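You operate a simulated robot arm through the tools that you are given. There is no shell and no other tool. Be economical: measure what you need, move in short steps, check, and stop when the job is done.

You are at the controls of a simulated robot arm. One attempt, no reset.

TASK
Put one of the tags from the upper shelf of the stores rack in the green box. Take the tag bundle on the top of the check bench and put it away on the upper shelf of the stores rack. Put the square cap on the top of the counter away on the top of the parts cart. Take the steel weight on the top of the counter and put it away on the top of the desk. Take the grey spacer and put it on the lower shelf of the tall rack. Put the steel block from the upper shelf of the tall rack on the top shelf of the tall rack. Do these in any order. Set down upright: steel weight, grey spacer.

Only the result counts: the job must be done as asked and must still hold three seconds after the hand-in. Knocking over, shifting, dropping, spilling or breaking anything else fails it. A push-on lid holds only when it is set on centred and level and pressed home; a screw cap is set on level and turned clockwise until tight.

THE ROBOT
A 7-joint arm with a two-finger parallel gripper on a trunk, on a base that drives. Base frame: it is fixed to the floor where the robot stands at the start and does not move with it; the origin is under the middle of the robot, x ahead of it, y to its left, z up. Readings come in cm, rad, newtons and seconds.
Its first joint turns from -2.897 to 2.897 rad. Places, roughly: green box (16x16x6 cm) [70, -10, 100]; grey spacer [-25, 525, 75]; lower shelf of the tall rack [300, 850, 80]; square cap [775, 175, 100]; steel block [300, 850, 125]; steel weight [750, 200, 100]; tag [75, -25, 100]; tag bundle (10x5x3 cm) [440, -70, 80]; top of the desk [930, 170, 70]; top of the parts cart [110, -270, 70]; top shelf of the tall rack [300, 850, 160]; upper shelf of the stores rack [80, -30, 100]. Payload 1.57 kg.
The TCP is the grasp point between the finger pads, 3 cm short of the fingertips. In the tool frame z runs along the fingers and y along their closing line. The gripper opens to 8 cm. The fingers are 1.7 cm wide and 1.2 cm thick; the gripper's body (4 by 8.2 cm) begins 8 cm behind the TCP.
Orientation is that of the tool frame in the base frame, as a unit quaternion [x, y, z, w]. With the fingers straight down and closing along the base's y, the tool's x points along the base's -x, its y along +y and its z along -z.

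THE INTERFACE
- The arm moves only by the tool move_arm. Its argument "deltas" is a list of rows, each an object (a shift or turn left out is 0, a gripper value left out holds the last) with "angular": the turn, a rotation vector about the tool's x, y, z in units of 6 degrees (1.0 is 6 degrees), a list of three; "translation": the shift along the tool's x, y, z in units of 30 mm (1.0 is 30 mm), a list of three; "fingers": the opening, from 0 (shut) to 1 (fully open). In form: [{"angular": [ax, ay, az], "translation": [x, y, z], "fingers": fingers}, ...]. A call has 1 to 8 rows; each row shifts and turns the commanded pose from where the row before left it, along the tool's axes as they then stand. A call with a number of a shift or a turn outside -1 to 1 is refused whole. Rows are played at 5 a second. More than 5 cm and 0.15 rad between two rows, or a gripper value outside its range, and nothing of the call is played. A pose out of reach is approached as far as the arm can. The call stops where the force on the tool passes 40 N (or 10 N more than at its start, if that is more) or the arm is blocked; 0.2 s more then pass. Each finger travels about 15.3 cm/s and halts on what it meets, pressing with about 27 N; the grip force reading is that of the motor and also rises with nothing between the fingers. The clock runs only during rows and for 0.2 s after the last one: add rows that do not move to give the fingers time. The reply holds the time, the measured pose of the TCP, the force on the tool along the base axes, the opening and the grip force, in the units named above and with some noise, with the torque about the TCP (base axes, N m) and any sound that the robot's microphone picked up.
- Cameras (640 x 400 px; columns grow to the right, rows downward): "scene" is now at [-1.53, 16.55, 139.76]; the picture's right is [-0.28, -0.96, 0.00], its down [-0.35, 0.10, -0.93] and it looks along [0.89, -0.26, -0.36] (base axes); focal length 290 px, centre (320, 200). "wrist" rides on the gripper at [7.2, -0.7, -12.2] in the tool frame; the picture's right is [0.09, 1.00, 0.00], its down [-0.84, 0.08, -0.54] and it looks along [-0.54, 0.05, 0.84] (tool axes); focal length 238 px, centre (320, 200). There is no depth. A picture from a camera that has moved, and an enlarged one, comes with that camera's place and axes in the base frame and with its lens. The place of the scene camera against the robot may be out by one fixed shift of up to 1.2 cm in any direction.
- capture(camera): a new picture of that camera. No time passes.
- base_move(legs): drives the robot by 1 to 6 legs, each [ahead, left, turn to the left] in cm, cm and rad, along the robot's own axes; the way and the turn of a leg run together, so that a leg with both is an arc; at most 150 cm and 3.142 rad a leg. The arm and the cameras ride along, it lands a little off, and it stops where it bumps. It gives what a move gives.
- head_to(pan, tilt): turns the head with the scene camera to pan (to the left, within 2.496 rad either way) and tilt (down, from -0.506 to 1.204), counted from straight ahead of the robot. It gives what a move gives.
- enlarge(camera, box): a new picture of the part [left, top, right, bottom] of that camera's present view, enlarged. No time passes.
- close_job(): hands the job in; it is judged then, once.

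Go step by step. Nothing tells you exact positions but the pictures and the camera data: compare them with the known pose of the tool, close in by small moves and look again before you grip or let go. The budget is 186 turns and 164 pictures, counting those below and the enlarged ones. Unless the task says otherwise, let go and move clear before handing in.

The tools are called as a command line: name --argument value ..., lists and objects as JSON in quotes. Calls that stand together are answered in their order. move_arm: Moves the arm, as the interface text tells. Its arguments: {"type":"object","properties":{"deltas":{"type":"array"}},"required":["deltas"]} The other tools are called the same way: base_move (legs) drives the base; head_to (pan, tilt) turns the head that bears the scene camera; capture (camera) takes a picture; enlarge (camera, box) takes an enlarged picture of a part of a camera's view; close_job () hands the job in.

At the start:

```text
time: 0.0
tool_pos: [44.34, 12.37, 123.56]
tool_rot: [0.0, 1.0, 0.0, 0.0]
contact_force: [-0.5, -0.4, -0.7]
wrist_torque: [0.02, 0.0, 0.0]
width: 8.02
grip_force: 0.1
robot x, y, heading: [-0.02, -0.09, 0.001]
head pan, tilt: [-0.284, 0.374]
```

scene: 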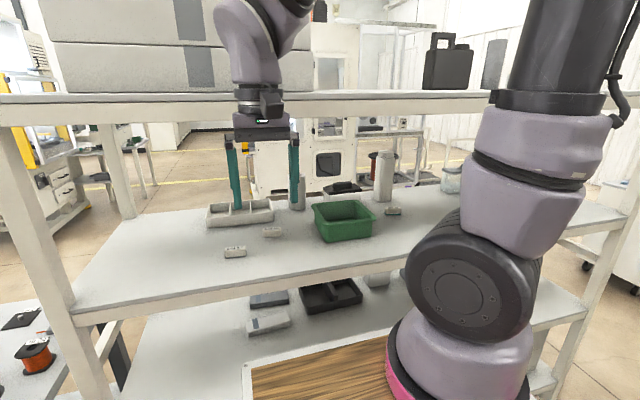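
wrist: 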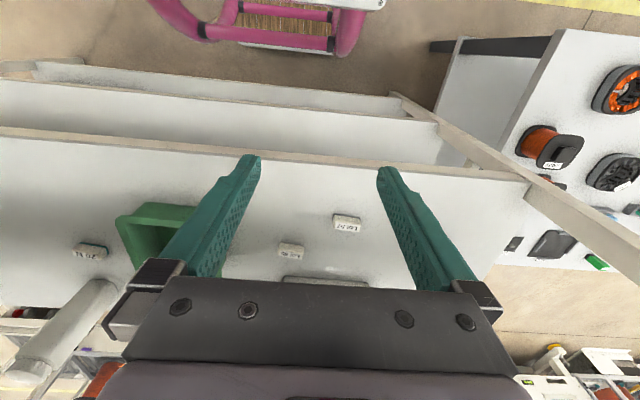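

The upper shelf has three small tags and the green box. I'll look closer at them first.

enlarge --camera "wrist" --box '[60, 150, 380, 350]'

enlarge --camera "scene" --box '[190, 150, 430, 300]'

```text
2.00 times, centred on (220, 250) of wrist
camera zoom: at [37.31, 11.58, 135.69], right [-0.09, 1.0, 0.0], down [0.84, 0.08, 0.54], along [0.54, 0.05, -0.84], focal length 477 px, centre (520, 100)
```

zoom: 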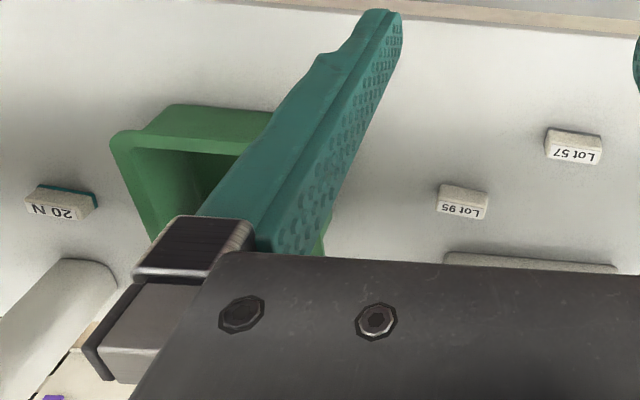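

```text
2.67 times, centred on (310, 225) of scene
camera zoom: at [-1.53, 16.55, 139.76], right [-0.28, -0.96, 0.0], down [-0.35, 0.1, -0.93], along [0.89, -0.26, -0.36], focal length 772 px, centre (347, 133)
```

zoom: 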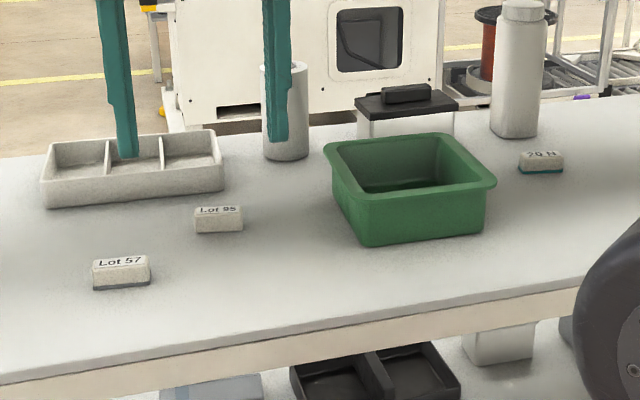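

I'll use the "20 N" tag at about [76, -31], which matches the stated tag place. There is another shelf about 34 cm above, so I'll pitch the tool 45° forward and slide right before entering.

move_arm --deltas '[{"angular": [0, -0.9375, 0], "translation": [0, -1, 0], "fingers": 1}, {"angular": [0, -0.9375, 0], "translation": [0, -1, 0]}, {"angular": [0, -0.9375, 0], "translation": [0, -1, 0]}, {"angular": [0, -0.9375, 0], "translation": [0, -1, 0]}, {"angular": [0, -0.9375, 0], "translation": [0, -1, 0]}, {"angular": [0, -0.9375, 0], "translation": [0, -1, 0]}, {"angular": [0, -0.9375, 0], "translation": [0, -1, 0]}, {"angular": [0, -0.9375, 0], "translation": [0, -1, 0]}]'

move_arm --deltas '[{"translation": [0, -1, 0]}, {"translation": [0, -1, 0]}, {"translation": [0, -1, 0]}, {"translation": [0, -1, 0]}, {"translation": [0, -1, 0]}, {"translation": [0, -1, 0]}, {"translation": [0, 0, 0]}]'

capture --camera "wrist"

capture --camera "scene"

```text
time: 1.8
tool_pos: [48.44, -10.09, 132.83]
tool_rot: [0.0, 0.925, 0.001, 0.381]
contact_force: [0.1, 0.0, 0.4]
wrist_torque: [0.0, 0.0, -0.02]
width: 8.0
grip_force: 0.1
out of reach, approached as far as the arm can: row 4, 5, 6, 7, 8
robot x, y, heading: [0.01, 0.09, 0.0]
head pan, tilt: [-0.284, 0.374]
```

```text
time: 3.4
tool_pos: [48.57, -28.13, 132.78]
tool_rot: [-0.001, 0.924, 0.001, 0.383]
contact_force: [-0.5, 0.5, -1.0]
wrist_torque: [0.01, -0.01, 0.01]
width: 7.99
grip_force: 0.1
robot x, y, heading: [0.06, 0.23, -0.003]
head pan, tilt: [-0.284, 0.374]
```

```text
159 pictures are left
camera wrist: at [34.95, -29.05, 136.41], right [-0.07, 1.0, -0.07], down [0.21, 0.08, 0.97], along [0.98, 0.05, -0.21], focal length 238 px, centre (320, 200)
```

wrist: 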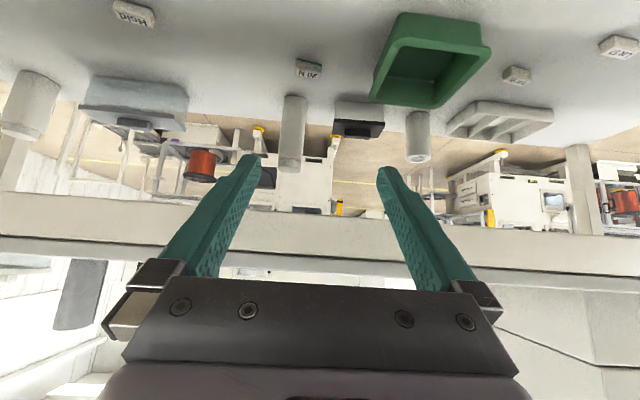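

```text
158 pictures are left
camera scene: at [-1.54, 16.55, 139.76], right [-0.28, -0.96, 0.0], down [-0.35, 0.1, -0.93], along [0.89, -0.26, -0.36], focal length 290 px, centre (320, 200)
```

scene: 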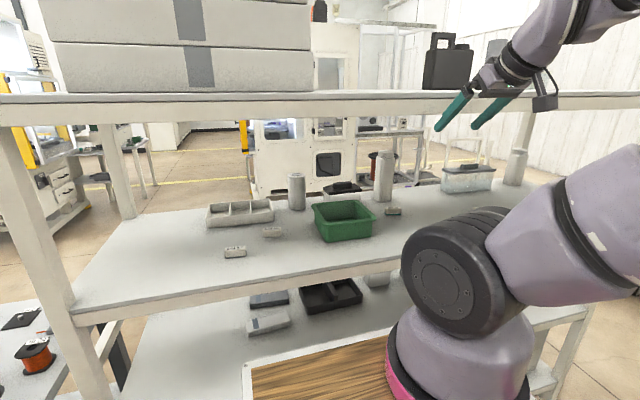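

The arm is too close to its axis for the tilted pose, so I'll compare the tags and then back the base off.

enlarge --camera "wrist" --box '[80, 0, 340, 100]'

enlarge --camera "wrist" --box '[480, 20, 640, 120]'

base_move --legs '[[-20, 0, 0]]'

capture --camera "wrist"

```text
2.46 times, centred on (210, 50) of wrist
camera zoom: at [34.95, -29.05, 136.41], right [-0.07, 1.0, -0.07], down [0.21, 0.08, 0.97], along [0.98, 0.05, -0.21], focal length 587 px, centre (591, 569)
```

zoom: 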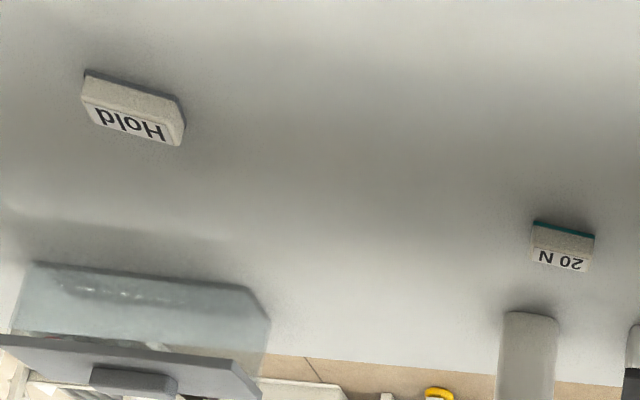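

```text
4.00 times, centred on (560, 70) of wrist
camera zoom: at [34.95, -29.05, 136.41], right [-0.07, 1.0, -0.07], down [0.21, 0.08, 0.97], along [0.98, 0.05, -0.21], focal length 953 px, centre (-640, 720)
```

zoom: 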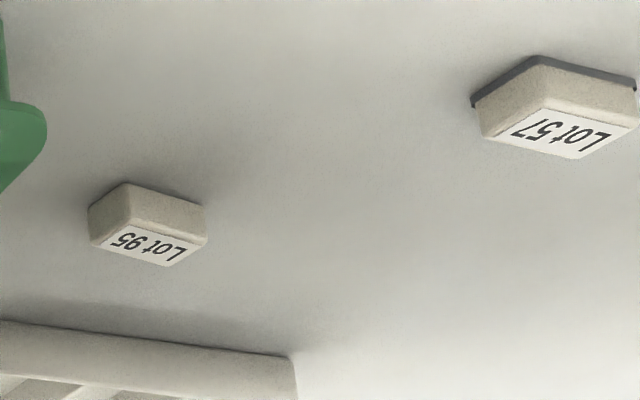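

```text
time: 5.0
tool_pos: [28.65, -28.44, 132.84]
tool_rot: [0.003, 0.924, -0.001, 0.383]
contact_force: [-0.6, -0.5, 0.2]
wrist_torque: [0.0, -0.01, 0.0]
width: 7.99
grip_force: 0.0
robot x, y, heading: [-19.49, -0.0, -0.005]
head pan, tilt: [-0.284, 0.374]
```

```text
155 pictures are left
camera wrist: at [15.06, -29.18, 136.41], right [-0.06, 1.0, -0.07], down [0.21, 0.08, 0.97], along [0.98, 0.04, -0.21], focal length 238 px, centre (320, 200)
```

wrist: 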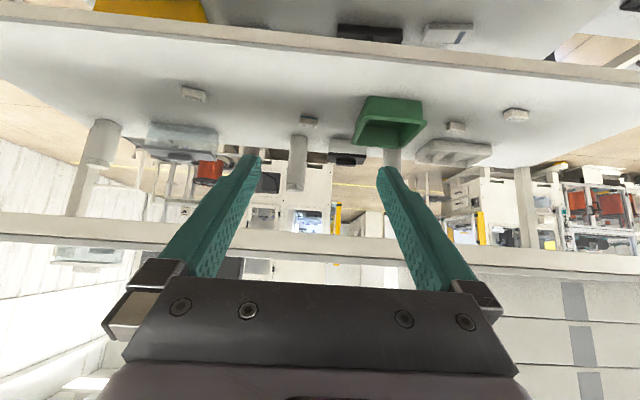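

20 N tag is at about [76.3, -31.1, 101]. I'll bring the tool down in front of the shelf opening, clear of the edge at x≈53.

move_arm --deltas '[{"translation": [0.088, -0.11, 0.97]}, {"translation": [0.088, -0.11, 0.97]}, {"translation": [0.088, -0.11, 0.97]}, {"translation": [0.088, -0.11, 0.97]}, {"translation": [0.088, -0.11, 0.97]}, {"translation": [0.088, -0.11, 0.97]}, {"translation": [0.088, -0.11, 0.97]}, {"translation": [0.088, -0.11, 0.97]}]'

capture --camera "scene"

capture --camera "wrist"

```text
time: 6.8
tool_pos: [43.6, -31.29, 114.82]
tool_rot: [0.002, 0.924, -0.001, 0.383]
contact_force: [0.1, 0.1, -0.4]
wrist_torque: [0.0, 0.01, -0.03]
width: 8.0
grip_force: 0.0
robot x, y, heading: [-19.31, 0.23, -0.013]
head pan, tilt: [-0.284, 0.374]
```

```text
154 pictures are left
camera scene: at [-21.18, 16.63, 139.76], right [-0.29, -0.96, 0.0], down [-0.35, 0.1, -0.93], along [0.89, -0.27, -0.36], focal length 290 px, centre (320, 200)
```

scene: 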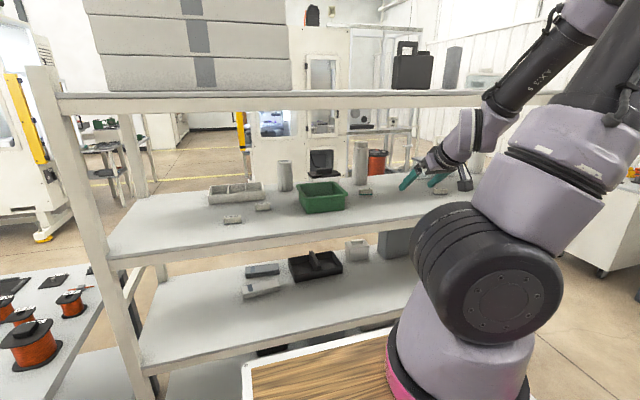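

```text
153 pictures are left
camera wrist: at [29.99, -31.99, 118.35], right [-0.06, 1.0, -0.07], down [0.21, 0.08, 0.97], along [0.98, 0.04, -0.21], focal length 238 px, centre (320, 200)
```

wrist: 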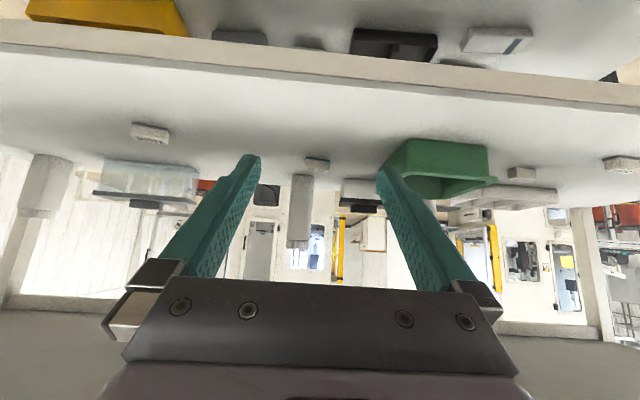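

Works well. Now I'll slide in over the shelf, short of the tag, and look.

move_arm --deltas '[{"translation": [-0.74, 0, 0.97]}, {"translation": [-0.74, 0, 0.97]}, {"translation": [-0.74, 0, 0.97]}, {"translation": [-0.74, 0, 0.97]}, {"translation": [-0.74, 0, 0.97]}, {"translation": [-0.74, 0, 0.97]}]'

capture --camera "scene"

capture --camera "wrist"

```text
time: 8.2
tool_pos: [65.35, -31.55, 111.81]
tool_rot: [0.003, 0.924, -0.002, 0.383]
contact_force: [0.3, 0.8, 0.2]
wrist_torque: [0.0, -0.01, 0.02]
width: 7.99
grip_force: 0.0
robot x, y, heading: [-19.2, 0.06, -0.012]
head pan, tilt: [-0.284, 0.374]
```

```text
152 pictures are left
camera scene: at [-21.19, 16.61, 139.76], right [-0.29, -0.96, 0.0], down [-0.35, 0.1, -0.93], along [0.89, -0.27, -0.36], focal length 290 px, centre (320, 200)
```

scene: 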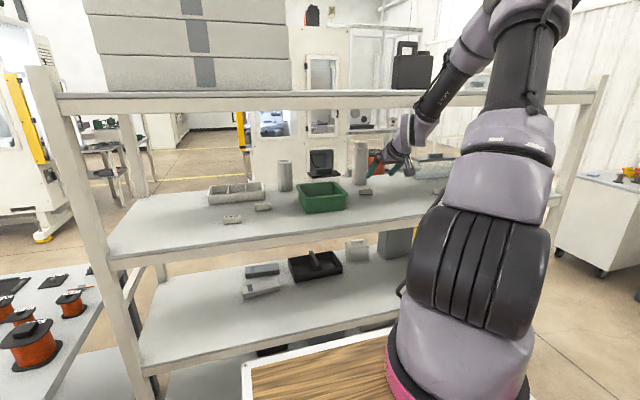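

```text
151 pictures are left
camera wrist: at [51.76, -32.15, 115.5], right [-0.06, 1.0, -0.07], down [0.21, 0.08, 0.97], along [0.98, 0.04, -0.21], focal length 238 px, centre (320, 200)
```

wrist: 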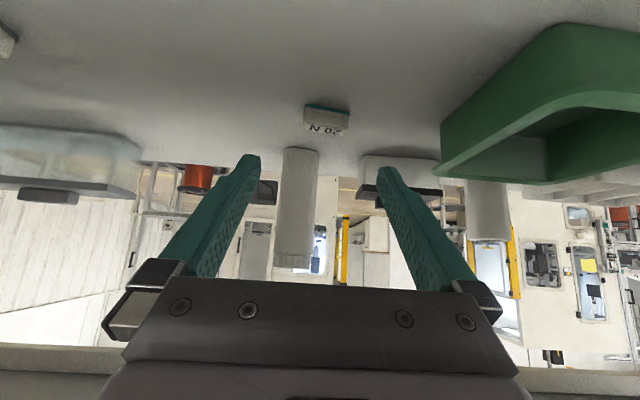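

The forearm comes in steeply near the top shelf edge. I'll back the base by 10 cm so the arm stretches flatter, then go on.

base_move --legs '[[-10, 0, 0]]'

move_arm --deltas '[{"translation": [-0.2, 0.0, 0.97]}, {"translation": [-0.4, 0, 0.97]}, {"translation": [-0.74, 0, 0.97]}, {"translation": [-0.74, 0, 0.97]}, {"translation": [0, 0, 0]}]'

capture --camera "scene"

capture --camera "wrist"

```text
time: 9.3
tool_pos: [55.32, -31.62, 111.84]
tool_rot: [0.004, 0.924, -0.002, 0.383]
contact_force: [0.2, -0.2, 0.5]
wrist_torque: [0.02, -0.01, 0.01]
width: 7.99
grip_force: 0.0
robot x, y, heading: [-29.64, -0.02, -0.013]
head pan, tilt: [-0.284, 0.374]
```

```text
time: 10.5
tool_pos: [66.04, -31.79, 108.8]
tool_rot: [0.005, 0.924, -0.002, 0.382]
contact_force: [-0.5, 0.3, 0.5]
wrist_torque: [0.04, -0.01, -0.01]
width: 7.99
grip_force: 0.0
out of reach, approached as far as the arm can: row 2, 3
robot x, y, heading: [-29.64, 0.64, -0.009]
head pan, tilt: [-0.284, 0.374]
```

```text
150 pictures are left
camera scene: at [-31.1, 16.69, 139.76], right [-0.29, -0.96, 0.0], down [-0.35, 0.1, -0.93], along [0.89, -0.27, -0.36], focal length 290 px, centre (320, 200)
```

scene: 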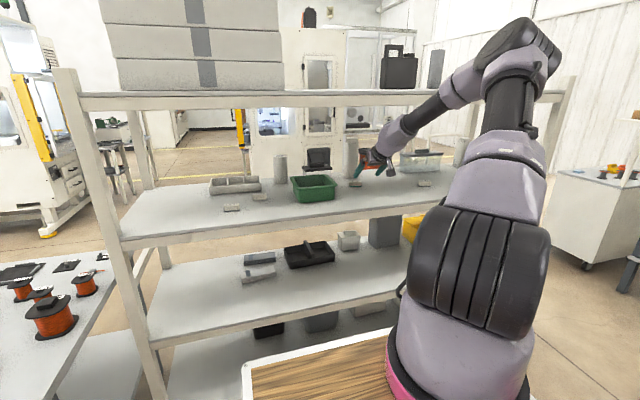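

```text
149 pictures are left
camera wrist: at [52.45, -32.49, 112.34], right [-0.06, 1.0, -0.07], down [0.21, 0.08, 0.97], along [0.98, 0.04, -0.21], focal length 238 px, centre (320, 200)
```

wrist: 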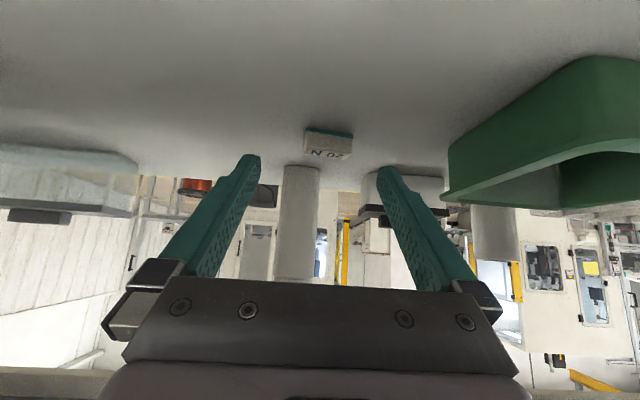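

Tag confirmed at [76.4, -31.1]. I'll nudge the base forward 5 cm to get away from the reach limit, then close in.

base_move --legs '[[5, 0, 0]]'

move_arm --deltas '[{"translation": [0.2, 0.15, 0.5]}, {"translation": [0.2, 0.1, 0.5]}, {"translation": [0, 0, 0]}]'

capture --camera "wrist"

```text
time: 11.5
tool_pos: [71.21, -31.95, 108.81]
tool_rot: [0.004, 0.924, -0.001, 0.383]
contact_force: [-0.5, -0.1, 1.1]
wrist_torque: [-0.01, 0.0, 0.0]
width: 8.0
grip_force: 0.1
robot x, y, heading: [-24.45, 0.23, -0.008]
head pan, tilt: [-0.284, 0.374]
```

```text
time: 12.3
tool_pos: [72.42, -31.16, 105.82]
tool_rot: [0.004, 0.924, -0.001, 0.382]
contact_force: [0.5, -0.2, 0.0]
wrist_torque: [-0.01, 0.01, -0.01]
width: 8.01
grip_force: 0.0
robot x, y, heading: [-24.83, -0.01, -0.004]
head pan, tilt: [-0.284, 0.374]
```

```text
148 pictures are left
camera wrist: at [58.88, -31.79, 109.37], right [-0.06, 1.0, -0.07], down [0.21, 0.08, 0.98], along [0.98, 0.04, -0.21], focal length 238 px, centre (320, 200)
```

wrist: 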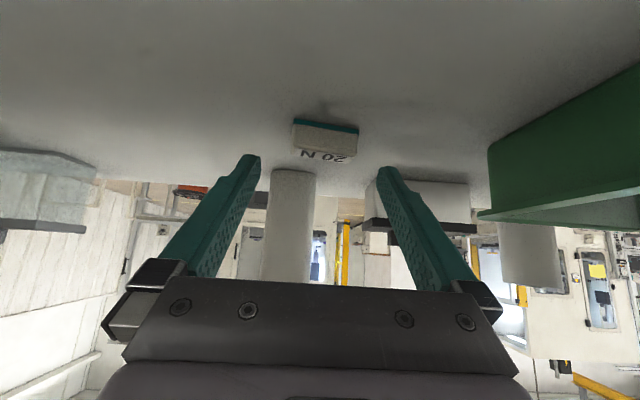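

Fingers straddle the tag. I'll advance the last 4 cm down to the tag and close.

move_arm --deltas '[{"translation": [0, 0, 0.45]}, {"translation": [0, 0, 0.45]}, {"translation": [-0.02, 0, 0.33]}, {"translation": [0, 0, 0]}]'

capture --camera "wrist"

```text
time: 13.3
tool_pos: [74.99, -31.22, 103.3]
tool_rot: [0.003, 0.924, -0.001, 0.382]
contact_force: [-0.5, 0.1, -1.1]
wrist_torque: [0.0, 0.0, 0.01]
width: 8.0
grip_force: 0.0
robot x, y, heading: [-25.02, 0.06, -0.006]
head pan, tilt: [-0.284, 0.374]
```

```text
147 pictures are left
camera wrist: at [61.48, -31.81, 106.78], right [-0.06, 1.0, -0.07], down [0.21, 0.08, 0.97], along [0.98, 0.04, -0.21], focal length 238 px, centre (320, 200)
```

wrist: 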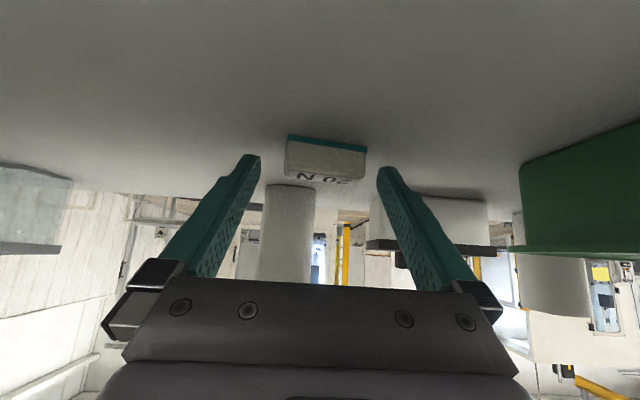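

The tag fits between the fingertips. Closing now and lifting slightly.

move_arm --deltas '[{"fingers": 0.3}, {"fingers": 0.3}, {"fingers": 0.3}, {"fingers": 0}, {"fingers": 0}]'

capture --camera "wrist"

```text
time: 14.5
tool_pos: [74.91, -31.25, 103.26]
tool_rot: [0.003, 0.924, -0.001, 0.383]
contact_force: [0.3, -0.1, -0.4]
wrist_torque: [0.0, 0.01, 0.01]
width: 4.99
grip_force: 26.9
robot x, y, heading: [-24.46, 0.34, -0.004]
head pan, tilt: [-0.284, 0.374]
```

```text
146 pictures are left
camera wrist: at [61.48, -31.8, 106.77], right [-0.06, 1.0, -0.07], down [0.21, 0.08, 0.97], along [0.98, 0.04, -0.21], focal length 238 px, centre (320, 200)
```

wrist: 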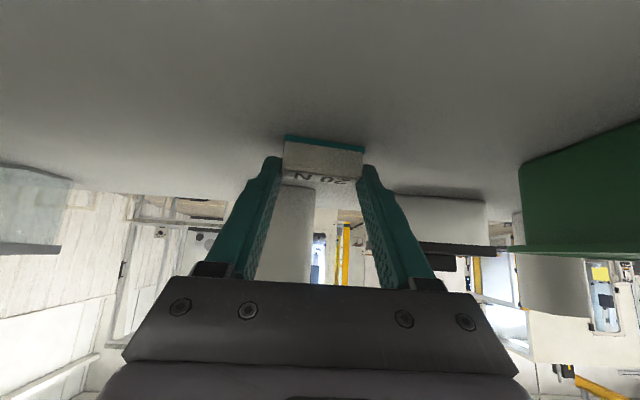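

Gripped (5.0 cm width). Lifting about 8.5 cm, pulling back 6 cm, then sliding left toward the box.

move_arm --deltas '[{"translation": [-0.5, 0, -0.5]}, {"translation": [-0.5, 0, -0.5]}, {"translation": [-0.5, 0, -0.5]}, {"translation": [-0.5, 0, -0.5]}, {"translation": [0.35, 0, -0.35]}, {"translation": [0.35, 0, -0.35]}, {"translation": [0.35, 0, -0.35]}, {"translation": [0.35, 0, -0.35]}]'

capture --camera "wrist"

capture --camera "scene"

```text
time: 16.3
tool_pos: [69.05, -30.93, 111.68]
tool_rot: [0.003, 0.924, -0.002, 0.383]
contact_force: [-0.4, 0.3, -0.2]
wrist_torque: [0.02, 0.01, -0.02]
width: 5.03
grip_force: 26.7
robot x, y, heading: [-24.67, -0.23, -0.005]
head pan, tilt: [-0.284, 0.374]
```

```text
145 pictures are left
camera wrist: at [55.54, -31.59, 115.28], right [-0.06, 1.0, -0.07], down [0.21, 0.08, 0.97], along [0.98, 0.04, -0.21], focal length 238 px, centre (320, 200)
```

wrist: 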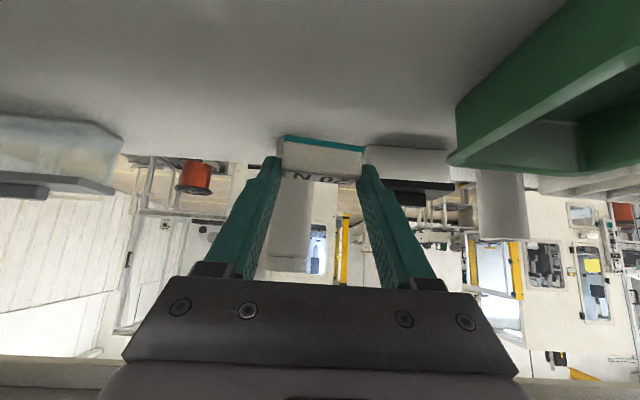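

```text
144 pictures are left
camera scene: at [-25.99, 16.64, 139.76], right [-0.29, -0.96, 0.0], down [-0.35, 0.1, -0.93], along [0.89, -0.27, -0.36], focal length 290 px, centre (320, 200)
```

scene: 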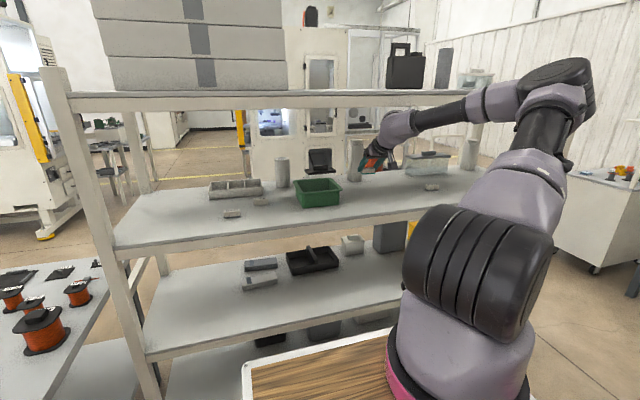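

Tag bottom is about 2 cm above the box rim. Sliding left 19.5 cm over the box.

move_arm --deltas '[{"translation": [-0.1, 0.93, -0.1]}, {"translation": [-0.1, 0.93, -0.1]}, {"translation": [0, 0.93, 0]}, {"translation": [0, 0.93, 0]}, {"translation": [0, 0.93, 0]}, {"translation": [0, 0.93, 0]}, {"translation": [0, 0.93, 0]}, {"translation": [0, 0, 0]}]'

capture --camera "wrist"

enlarge --camera "scene" --box '[240, 100, 440, 225]'

```text
time: 18.1
tool_pos: [69.37, -11.33, 112.74]
tool_rot: [0.004, 0.924, -0.002, 0.382]
contact_force: [-0.7, 0.5, 0.6]
wrist_torque: [0.03, 0.03, 0.0]
width: 5.0
grip_force: 26.6
robot x, y, heading: [-24.46, 0.06, -0.008]
head pan, tilt: [-0.284, 0.374]
```

```text
143 pictures are left
camera wrist: at [55.74, -12.04, 116.24], right [-0.06, 1.0, -0.07], down [0.21, 0.08, 0.97], along [0.98, 0.04, -0.21], focal length 238 px, centre (320, 200)
```

wrist: 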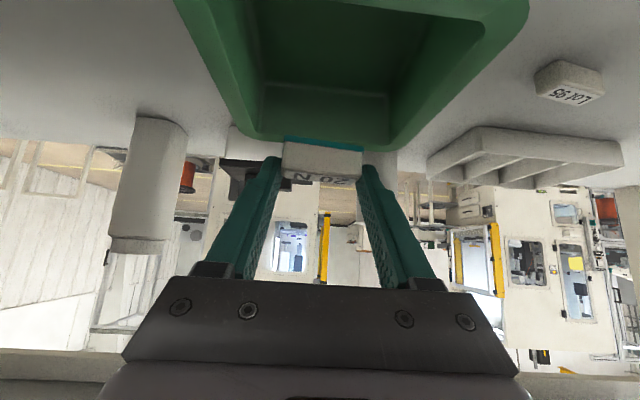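

```text
3.20 times, centred on (340, 162) of scene
camera zoom: at [-26.01, 16.64, 139.76], right [-0.29, -0.96, 0.0], down [-0.35, 0.1, -0.93], along [0.89, -0.27, -0.36], focal length 926 px, centre (256, 320)
```

zoom: 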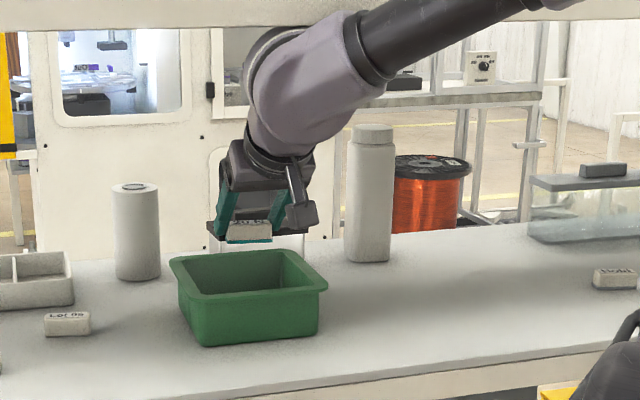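

Centred over the box. Lowering straight down 8 cm inside it.

move_arm --deltas '[{"translation": [0.48, 0, 0.48]}, {"translation": [0.48, 0, 0.48]}, {"translation": [0.48, 0, 0.48]}, {"translation": [0.48, 0, 0.48]}, {"translation": [0, 0, 0]}]'

capture --camera "wrist"

enlarge --camera "scene" --box '[240, 100, 440, 225]'

```text
time: 19.3
tool_pos: [69.2, -11.62, 104.39]
tool_rot: [0.004, 0.924, -0.001, 0.382]
contact_force: [-1.2, -0.2, -0.6]
wrist_torque: [-0.01, 0.0, 0.0]
width: 4.97
grip_force: 27.0
robot x, y, heading: [-24.59, 0.11, -0.006]
head pan, tilt: [-0.284, 0.374]
```

```text
141 pictures are left
camera wrist: at [55.65, -12.17, 107.88], right [-0.06, 1.0, -0.07], down [0.21, 0.08, 0.97], along [0.98, 0.04, -0.21], focal length 238 px, centre (320, 200)
```

wrist: 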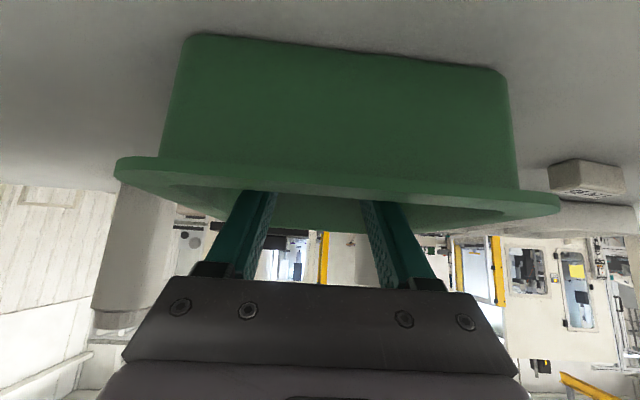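

```text
3.20 times, centred on (340, 162) of scene
camera zoom: at [-26.01, 16.65, 139.76], right [-0.29, -0.96, 0.0], down [-0.35, 0.1, -0.93], along [0.89, -0.27, -0.36], focal length 926 px, centre (256, 320)
```

zoom: 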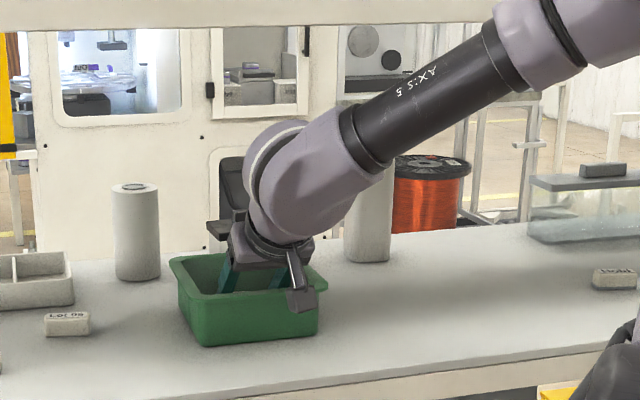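

Tag is inside the box just above its floor. Releasing, then lifting straight out and back.

move_arm --deltas '[{"fingers": 0.8}, {"fingers": 0.8}, {"translation": [-0.48, 0, -0.48]}, {"translation": [-0.48, 0, -0.48]}, {"translation": [-0.48, 0, -0.48]}, {"translation": [-0.48, 0, -0.48]}, {"translation": [0.3, 0, -0.6]}, {"translation": [0.5, 0, -0.6]}]'

capture --camera "wrist"

```text
time: 21.1
tool_pos: [64.97, -11.46, 113.59]
tool_rot: [0.004, 0.924, -0.002, 0.383]
contact_force: [0.7, 0.4, -0.5]
wrist_torque: [0.0, -0.01, 0.0]
width: 6.4
grip_force: 0.0
robot x, y, heading: [-24.73, 0.07, -0.003]
head pan, tilt: [-0.284, 0.374]
```

```text
139 pictures are left
camera wrist: at [51.55, -12.09, 117.04], right [-0.06, 1.0, -0.06], down [0.21, 0.08, 0.97], along [0.98, 0.04, -0.21], focal length 238 px, centre (320, 200)
```

wrist: 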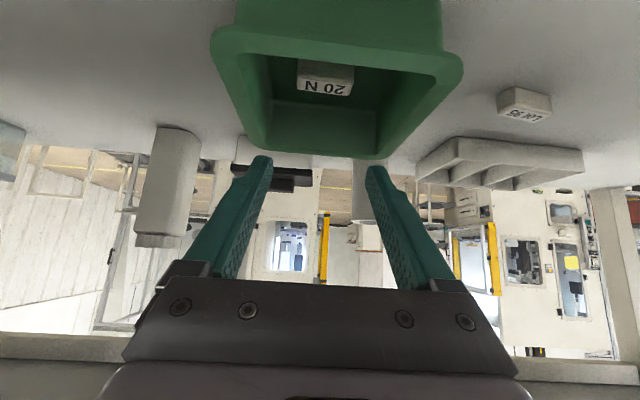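

The tag lies in the green box. I'll back out, retract the arm and survey the room.

base_move --legs '[[-45, 0, 0]]'

head_to --pan -0.9 --tilt 0.3

capture --camera "scene"

head_to --pan 0.5 --tilt 0.3

capture --camera "scene"

head_to --pan 1.7 --tilt 0.3

capture --camera "scene"

```text
time: 23.5
tool_pos: [26.34, -11.41, 113.61]
tool_rot: [0.006, 0.923, -0.003, 0.384]
contact_force: [0.5, 0.5, -0.2]
wrist_torque: [0.01, 0.02, 0.02]
width: 6.38
grip_force: 0.0
robot x, y, heading: [-63.01, 1.09, -0.011]
head pan, tilt: [-0.284, 0.374]
stopped in leg 1: the robot was blocked; the commanded pose is now the measured one
```

```text
time: 24.5
tool_pos: [26.27, -11.46, 113.7]
tool_rot: [0.007, 0.923, -0.004, 0.384]
contact_force: [-0.4, 0.5, -0.7]
wrist_torque: [0.02, -0.01, 0.01]
width: 6.42
grip_force: 0.0
robot x, y, heading: [-63.21, 1.11, -0.015]
head pan, tilt: [-0.901, 0.3]
```

```text
138 pictures are left
camera scene: at [-67.75, 12.67, 140.44], right [-0.79, -0.61, 0.0], down [-0.18, 0.23, -0.96], along [0.58, -0.76, -0.3], focal length 290 px, centre (320, 200)
```

scene: 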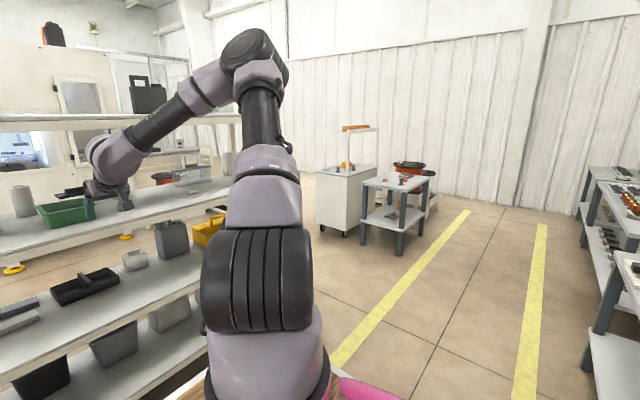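

```text
time: 26.0
tool_pos: [26.39, -11.39, 113.56]
tool_rot: [0.007, 0.924, -0.004, 0.383]
contact_force: [-0.2, 0.5, -0.4]
wrist_torque: [0.01, -0.02, 0.0]
width: 6.42
grip_force: 0.0
robot x, y, heading: [-63.1, 0.75, -0.015]
head pan, tilt: [0.499, 0.3]
```

```text
137 pictures are left
camera scene: at [-65.19, 24.41, 140.44], right [0.47, -0.89, 0.0], down [-0.26, -0.14, -0.96], along [0.85, 0.44, -0.3], focal length 290 px, centre (320, 200)
```

scene: 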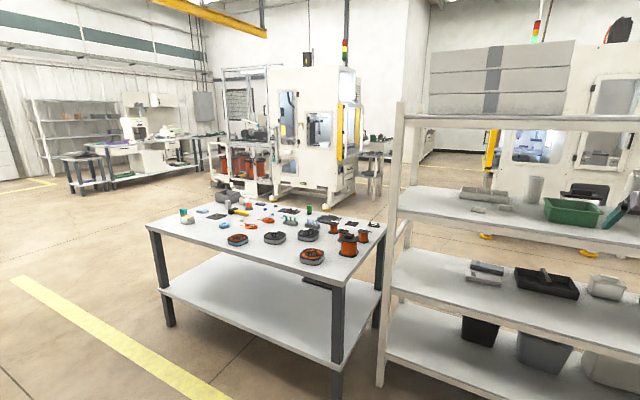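

```text
time: 27.4
tool_pos: [26.38, -11.36, 113.56]
tool_rot: [0.007, 0.923, -0.003, 0.384]
contact_force: [-0.3, -0.5, -0.4]
wrist_torque: [-0.02, 0.0, -0.01]
width: 6.42
grip_force: 0.1
robot x, y, heading: [-63.25, 0.36, -0.017]
head pan, tilt: [1.7, 0.3]
```

```text
136 pictures are left
camera scene: at [-74.52, 29.34, 140.44], right [0.99, 0.11, 0.0], down [0.03, -0.29, -0.96], along [-0.11, 0.95, -0.3], focal length 290 px, centre (320, 200)
```

scene: 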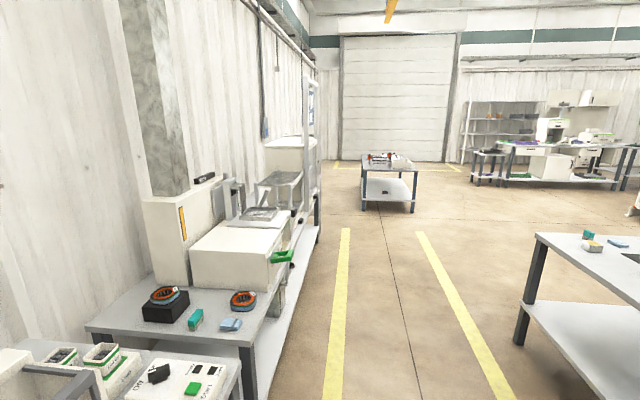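

The robot backed up against a bench edge, so I'll ease forward a little. Then I'll retract the arm to a tool-down carrying pose before driving along the marked aisle toward the small table at [-25, 525].

base_move --legs '[[6, 0, 0]]'

move_arm --deltas '[{"angular": [0, 0.9375, 0], "translation": [0.47, 0, -0.94]}, {"angular": [0, 0.9375, 0], "translation": [0.57, 0, -0.89]}, {"angular": [0, 0.9375, 0], "translation": [0.64, 0, -0.83]}, {"angular": [0, 0.9375, 0], "translation": [0.73, 0, -0.76]}, {"angular": [0, 0.9375, 0], "translation": [0.79, 0, -0.69]}, {"angular": [0, 0.9375, 0], "translation": [0.86, 0, -0.61]}, {"angular": [0, 0.9375, 0], "translation": [0.92, 0, -0.51]}, {"angular": [0, 0.9375, 0], "translation": [0.96, 0, -0.43], "fingers": 1}]'

move_arm --deltas '[{"translation": [0.95, 0.3, 0]}, {"translation": [0.95, 0.3, 0]}, {"translation": [0.95, 0.3, 0]}, {"translation": [0.95, 0.3, 0]}, {"translation": [0.95, 0.3, 0]}]'

head_to --pan 2.49 --tilt 0.6

capture --camera "scene"

```text
time: 28.4
tool_pos: [32.5, -11.53, 113.6]
tool_rot: [0.007, 0.923, -0.004, 0.384]
contact_force: [0.4, 0.0, -0.4]
wrist_torque: [0.01, 0.0, 0.02]
width: 6.4
grip_force: 0.1
robot x, y, heading: [-57.01, 0.46, -0.012]
head pan, tilt: [1.7, 0.3]
```

```text
time: 30.2
tool_pos: [8.35, -11.16, 121.34]
tool_rot: [0.008, 1.0, -0.002, -0.001]
contact_force: [-0.2, 0.6, 0.3]
wrist_torque: [0.02, 0.02, 0.0]
width: 8.0
grip_force: 0.1
robot x, y, heading: [-57.05, 0.99, -0.008]
head pan, tilt: [1.7, 0.3]
```

```text
time: 31.4
tool_pos: [-4.8, -6.54, 120.87]
tool_rot: [0.008, 1.0, -0.001, 0.002]
contact_force: [0.2, -0.1, 0.3]
wrist_torque: [-0.06, -0.03, -0.01]
width: 7.98
grip_force: 0.0
out of reach, approached as far as the arm can: row 5
robot x, y, heading: [-57.69, 0.51, -0.012]
head pan, tilt: [1.7, 0.3]
```

```text
time: 32.5
tool_pos: [-4.82, -6.31, 120.92]
tool_rot: [0.008, 1.0, -0.001, 0.001]
contact_force: [0.2, -0.8, 0.0]
wrist_torque: [-0.01, -0.02, 0.01]
width: 7.98
grip_force: 0.0
robot x, y, heading: [-57.11, 0.87, -0.013]
head pan, tilt: [2.491, 0.6]
```

```text
135 pictures are left
camera scene: at [-74.37, 25.45, 137.7], right [0.62, 0.79, 0.0], down [0.44, -0.35, -0.83], along [-0.65, 0.51, -0.56], focal length 290 px, centre (320, 200)
```

scene: 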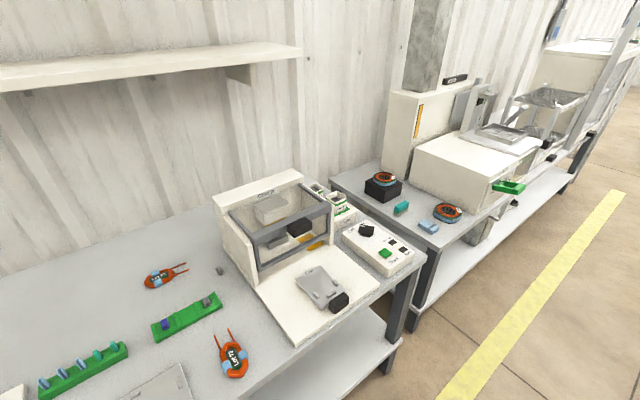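

The aisle between the yellow lines (x≈-83…7) is free. I'll move to its middle, turn left and drive to about y=380.

base_move --legs '[[27, 0, 0], [0, 0, 1.571], [150, 0, 0], [150, 0, 0], [80, 0, 0]]'

head_to --pan 0 --tilt 0.35

capture --camera "scene"

capture --camera "wrist"

```text
time: 56.4
tool_pos: [-16.16, 436.72, 120.97]
tool_rot: [-0.695, 0.719, 0.001, 0.003]
contact_force: [-0.4, -0.6, 0.0]
wrist_torque: [0.01, 0.03, -0.01]
width: 8.01
grip_force: 0.0
robot x, y, heading: [-24.23, 384.94, 1.54]
head pan, tilt: [2.491, 0.6]
```

```text
time: 58.6
tool_pos: [-16.17, 436.63, 120.84]
tool_rot: [-0.695, 0.719, 0.001, 0.003]
contact_force: [0.0, 0.2, 0.4]
wrist_torque: [-0.03, 0.0, 0.04]
width: 8.01
grip_force: 0.1
robot x, y, heading: [-24.56, 384.29, 1.539]
head pan, tilt: [0.0, 0.351]
```

```text
134 pictures are left
camera scene: at [-43.84, 384.54, 139.97], right [1.0, -0.03, 0.0], down [-0.01, -0.34, -0.94], along [0.03, 0.94, -0.34], focal length 290 px, centre (320, 200)
```

scene: 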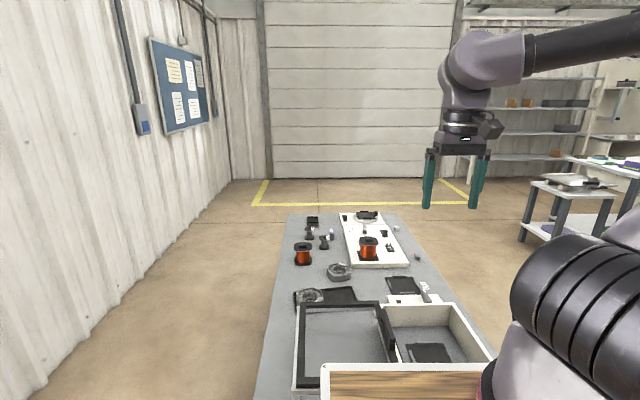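

```text
133 pictures are left
camera wrist: at [-15.64, 429.37, 133.05], right [-1.0, -0.06, 0.0], down [-0.05, 0.84, 0.54], along [-0.03, 0.54, -0.84], focal length 238 px, centre (320, 200)
```

wrist: 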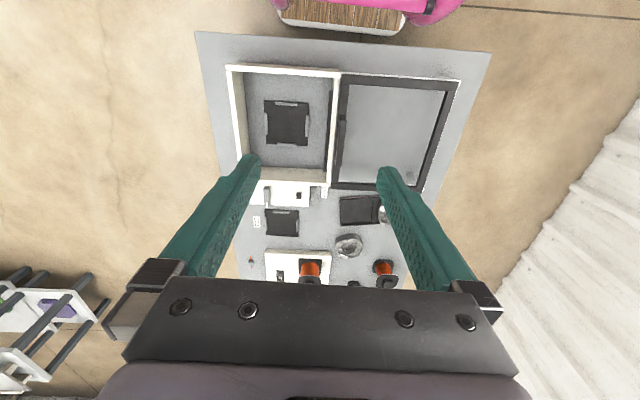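

I'm standing at the near end of the table. Let me look for the grey spacer on it.

enlarge --camera "scene" --box '[270, 205, 440, 311]'

enlarge --camera "wrist" --box '[225, 165, 425, 290]'

```text
3.76 times, centred on (355, 258) of scene
camera zoom: at [-43.84, 384.54, 139.97], right [1.0, -0.03, 0.0], down [-0.01, -0.34, -0.94], along [0.03, 0.94, -0.34], focal length 1090 px, centre (188, -18)
```

zoom: 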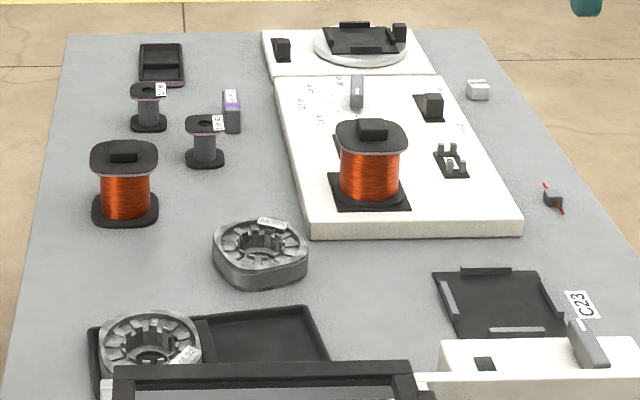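

```text
3.20 times, centred on (325, 228) of wrist
camera zoom: at [-15.64, 429.37, 133.05], right [-1.0, -0.06, 0.0], down [-0.05, 0.84, 0.54], along [-0.03, 0.54, -0.84], focal length 763 px, centre (304, 112)
```

zoom: 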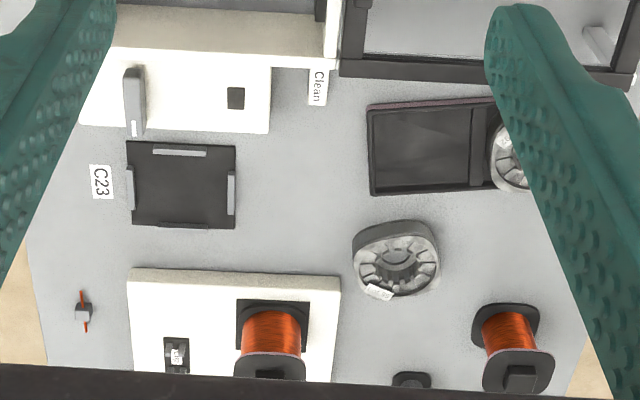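

Candidates are near [-18, 512] and [-34, 508]. Enlarging further.

enlarge --camera "scene" --box '[296, 205, 396, 267]'

```text
6.40 times, centred on (346, 236) of scene
camera zoom: at [-43.84, 384.54, 139.97], right [1.0, -0.03, 0.0], down [-0.01, -0.34, -0.94], along [0.03, 0.94, -0.34], focal length 1853 px, centre (154, -30)
```

zoom: 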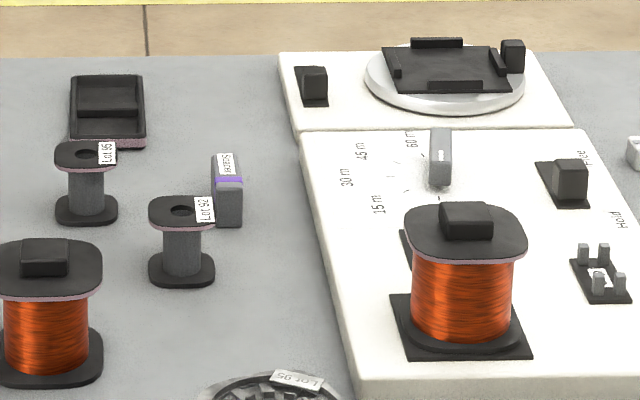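

The labelled grey block with the violet band near [-34, 508] is the likely spacer, but it is out of reach from here. I'll go around to the table's right side (+x) facing it.

base_move --legs '[[-30, 0, 0], [0, -100, 0], [150, 0, 0], [0, 0, 1.6]]'

head_to --pan 0 --tilt 0.6

capture --camera "scene"

capture --camera "wrist"

```text
time: 76.2
tool_pos: [26.34, 506.03, 120.89]
tool_rot: [1.0, -0.012, -0.002, -0.001]
contact_force: [-0.3, 0.6, 0.5]
wrist_torque: [0.03, 0.01, -0.03]
width: 8.01
grip_force: 0.0
robot x, y, heading: [79.14, 498.21, 3.121]
head pan, tilt: [0.0, 0.351]
```

```text
time: 76.9
tool_pos: [26.39, 505.83, 120.92]
tool_rot: [1.0, -0.012, -0.002, 0.0]
contact_force: [0.0, 0.2, -0.1]
wrist_torque: [-0.03, 0.01, -0.04]
width: 7.99
grip_force: 0.2
robot x, y, heading: [78.79, 497.95, 3.116]
head pan, tilt: [0.0, 0.6]
```

```text
129 pictures are left
camera scene: at [78.95, 479.38, 137.7], right [0.02, 1.0, 0.0], down [0.56, -0.01, -0.83], along [-0.83, 0.02, -0.56], focal length 290 px, centre (320, 200)
```

scene: 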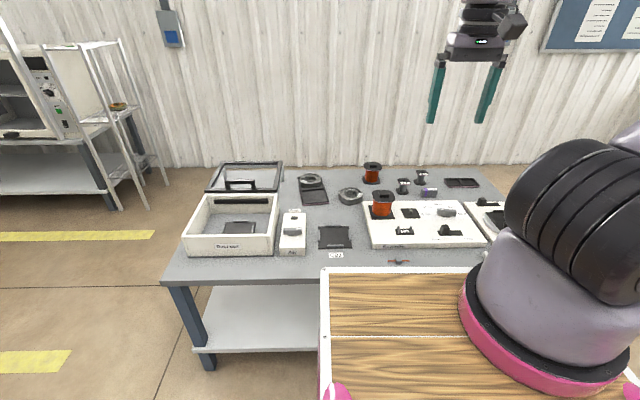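

```text
128 pictures are left
camera wrist: at [33.74, 506.3, 133.05], right [0.07, -1.0, 0.0], down [-0.84, -0.06, 0.54], along [-0.54, -0.04, -0.84], focal length 238 px, centre (320, 200)
```

wrist: 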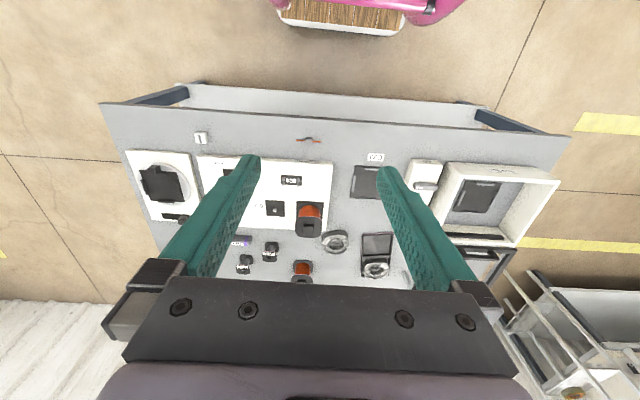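

The block is about 113 cm away. Driving 12 cm closer and slightly right, then reaching out for a close look.

base_move --legs '[[12, -8, 0]]'

move_arm --deltas '[{"translation": [-1, 0, 0]}, {"translation": [-1, 0, 0]}, {"translation": [-1, 0, 0]}, {"translation": [-1, 0, 0]}, {"translation": [-1, 0, 0]}, {"translation": [-1, 0, 0]}, {"translation": [-1, 0, 0]}, {"translation": [-1, 0, 0]}]'

capture --camera "wrist"

enlarge --camera "scene" --box '[300, 140, 500, 265]'

```text
time: 78.3
tool_pos: [14.38, 514.21, 120.87]
tool_rot: [1.0, -0.012, -0.002, 0.0]
contact_force: [-1.0, -0.3, -0.1]
wrist_torque: [0.02, 0.0, 0.03]
width: 8.0
grip_force: 0.0
robot x, y, heading: [66.52, 506.75, 3.117]
head pan, tilt: [0.0, 0.6]
```

```text
time: 80.1
tool_pos: [-9.57, 514.77, 120.92]
tool_rot: [1.0, -0.012, -0.002, -0.001]
contact_force: [0.6, 0.5, 0.4]
wrist_torque: [0.0, 0.0, -0.03]
width: 7.97
grip_force: 0.1
robot x, y, heading: [66.64, 507.04, 3.115]
head pan, tilt: [0.0, 0.6]
```

```text
127 pictures are left
camera wrist: at [-2.19, 515.13, 133.1], right [0.07, -1.0, 0.0], down [-0.84, -0.06, 0.55], along [-0.54, -0.04, -0.84], focal length 238 px, centre (320, 200)
```

wrist: 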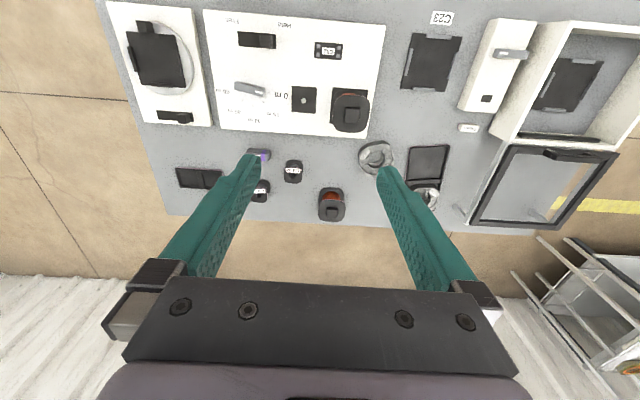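

```text
3.20 times, centred on (400, 202) of scene
camera zoom: at [67.07, 487.71, 137.69], right [0.02, 1.0, 0.0], down [0.56, -0.01, -0.83], along [-0.82, 0.02, -0.56], focal length 926 px, centre (64, 192)
```

zoom: 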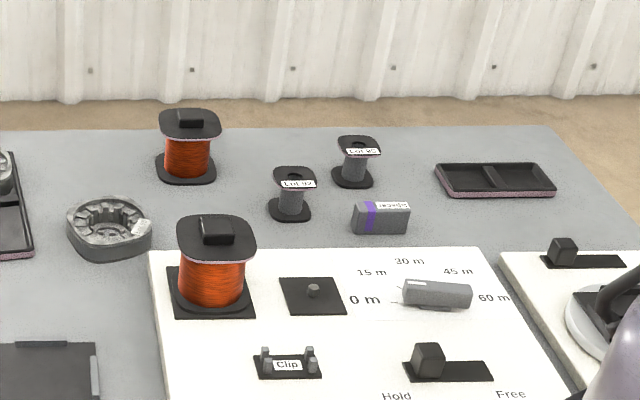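

enlarge --camera "scene" --box '[375, 175, 455, 225]'

enlarge --camera "wrist" --box '[220, 130, 340, 205]'

```text
8.00 times, centred on (415, 200) of scene
camera zoom: at [67.07, 487.71, 137.69], right [0.02, 1.0, 0.0], down [0.56, -0.01, -0.83], along [-0.82, 0.02, -0.56], focal length 2316 px, centre (-440, 200)
```

zoom: 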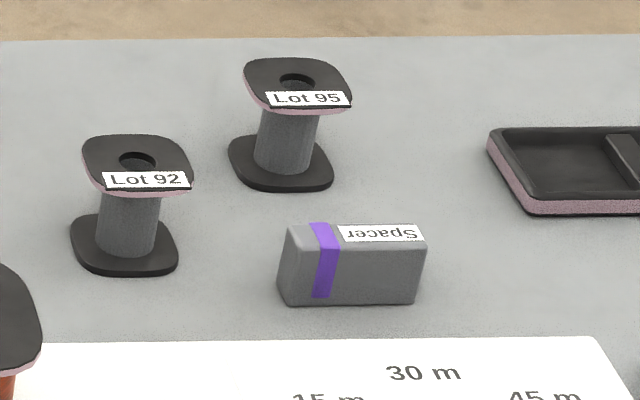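

```text
5.33 times, centred on (280, 168) of wrist
camera zoom: at [-2.19, 515.13, 133.1], right [0.07, -1.0, 0.0], down [-0.84, -0.06, 0.55], along [-0.54, -0.04, -0.84], focal length 1271 px, centre (533, 373)
```

zoom: 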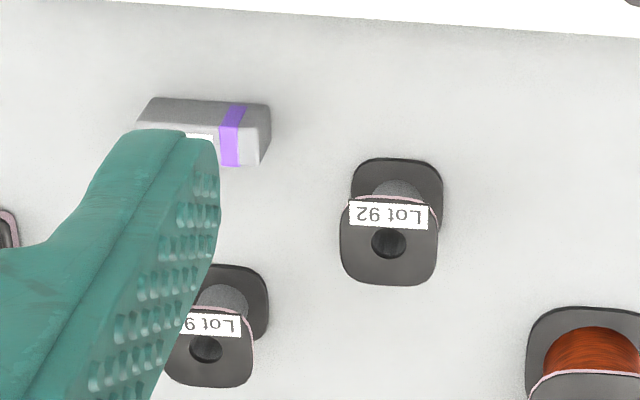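

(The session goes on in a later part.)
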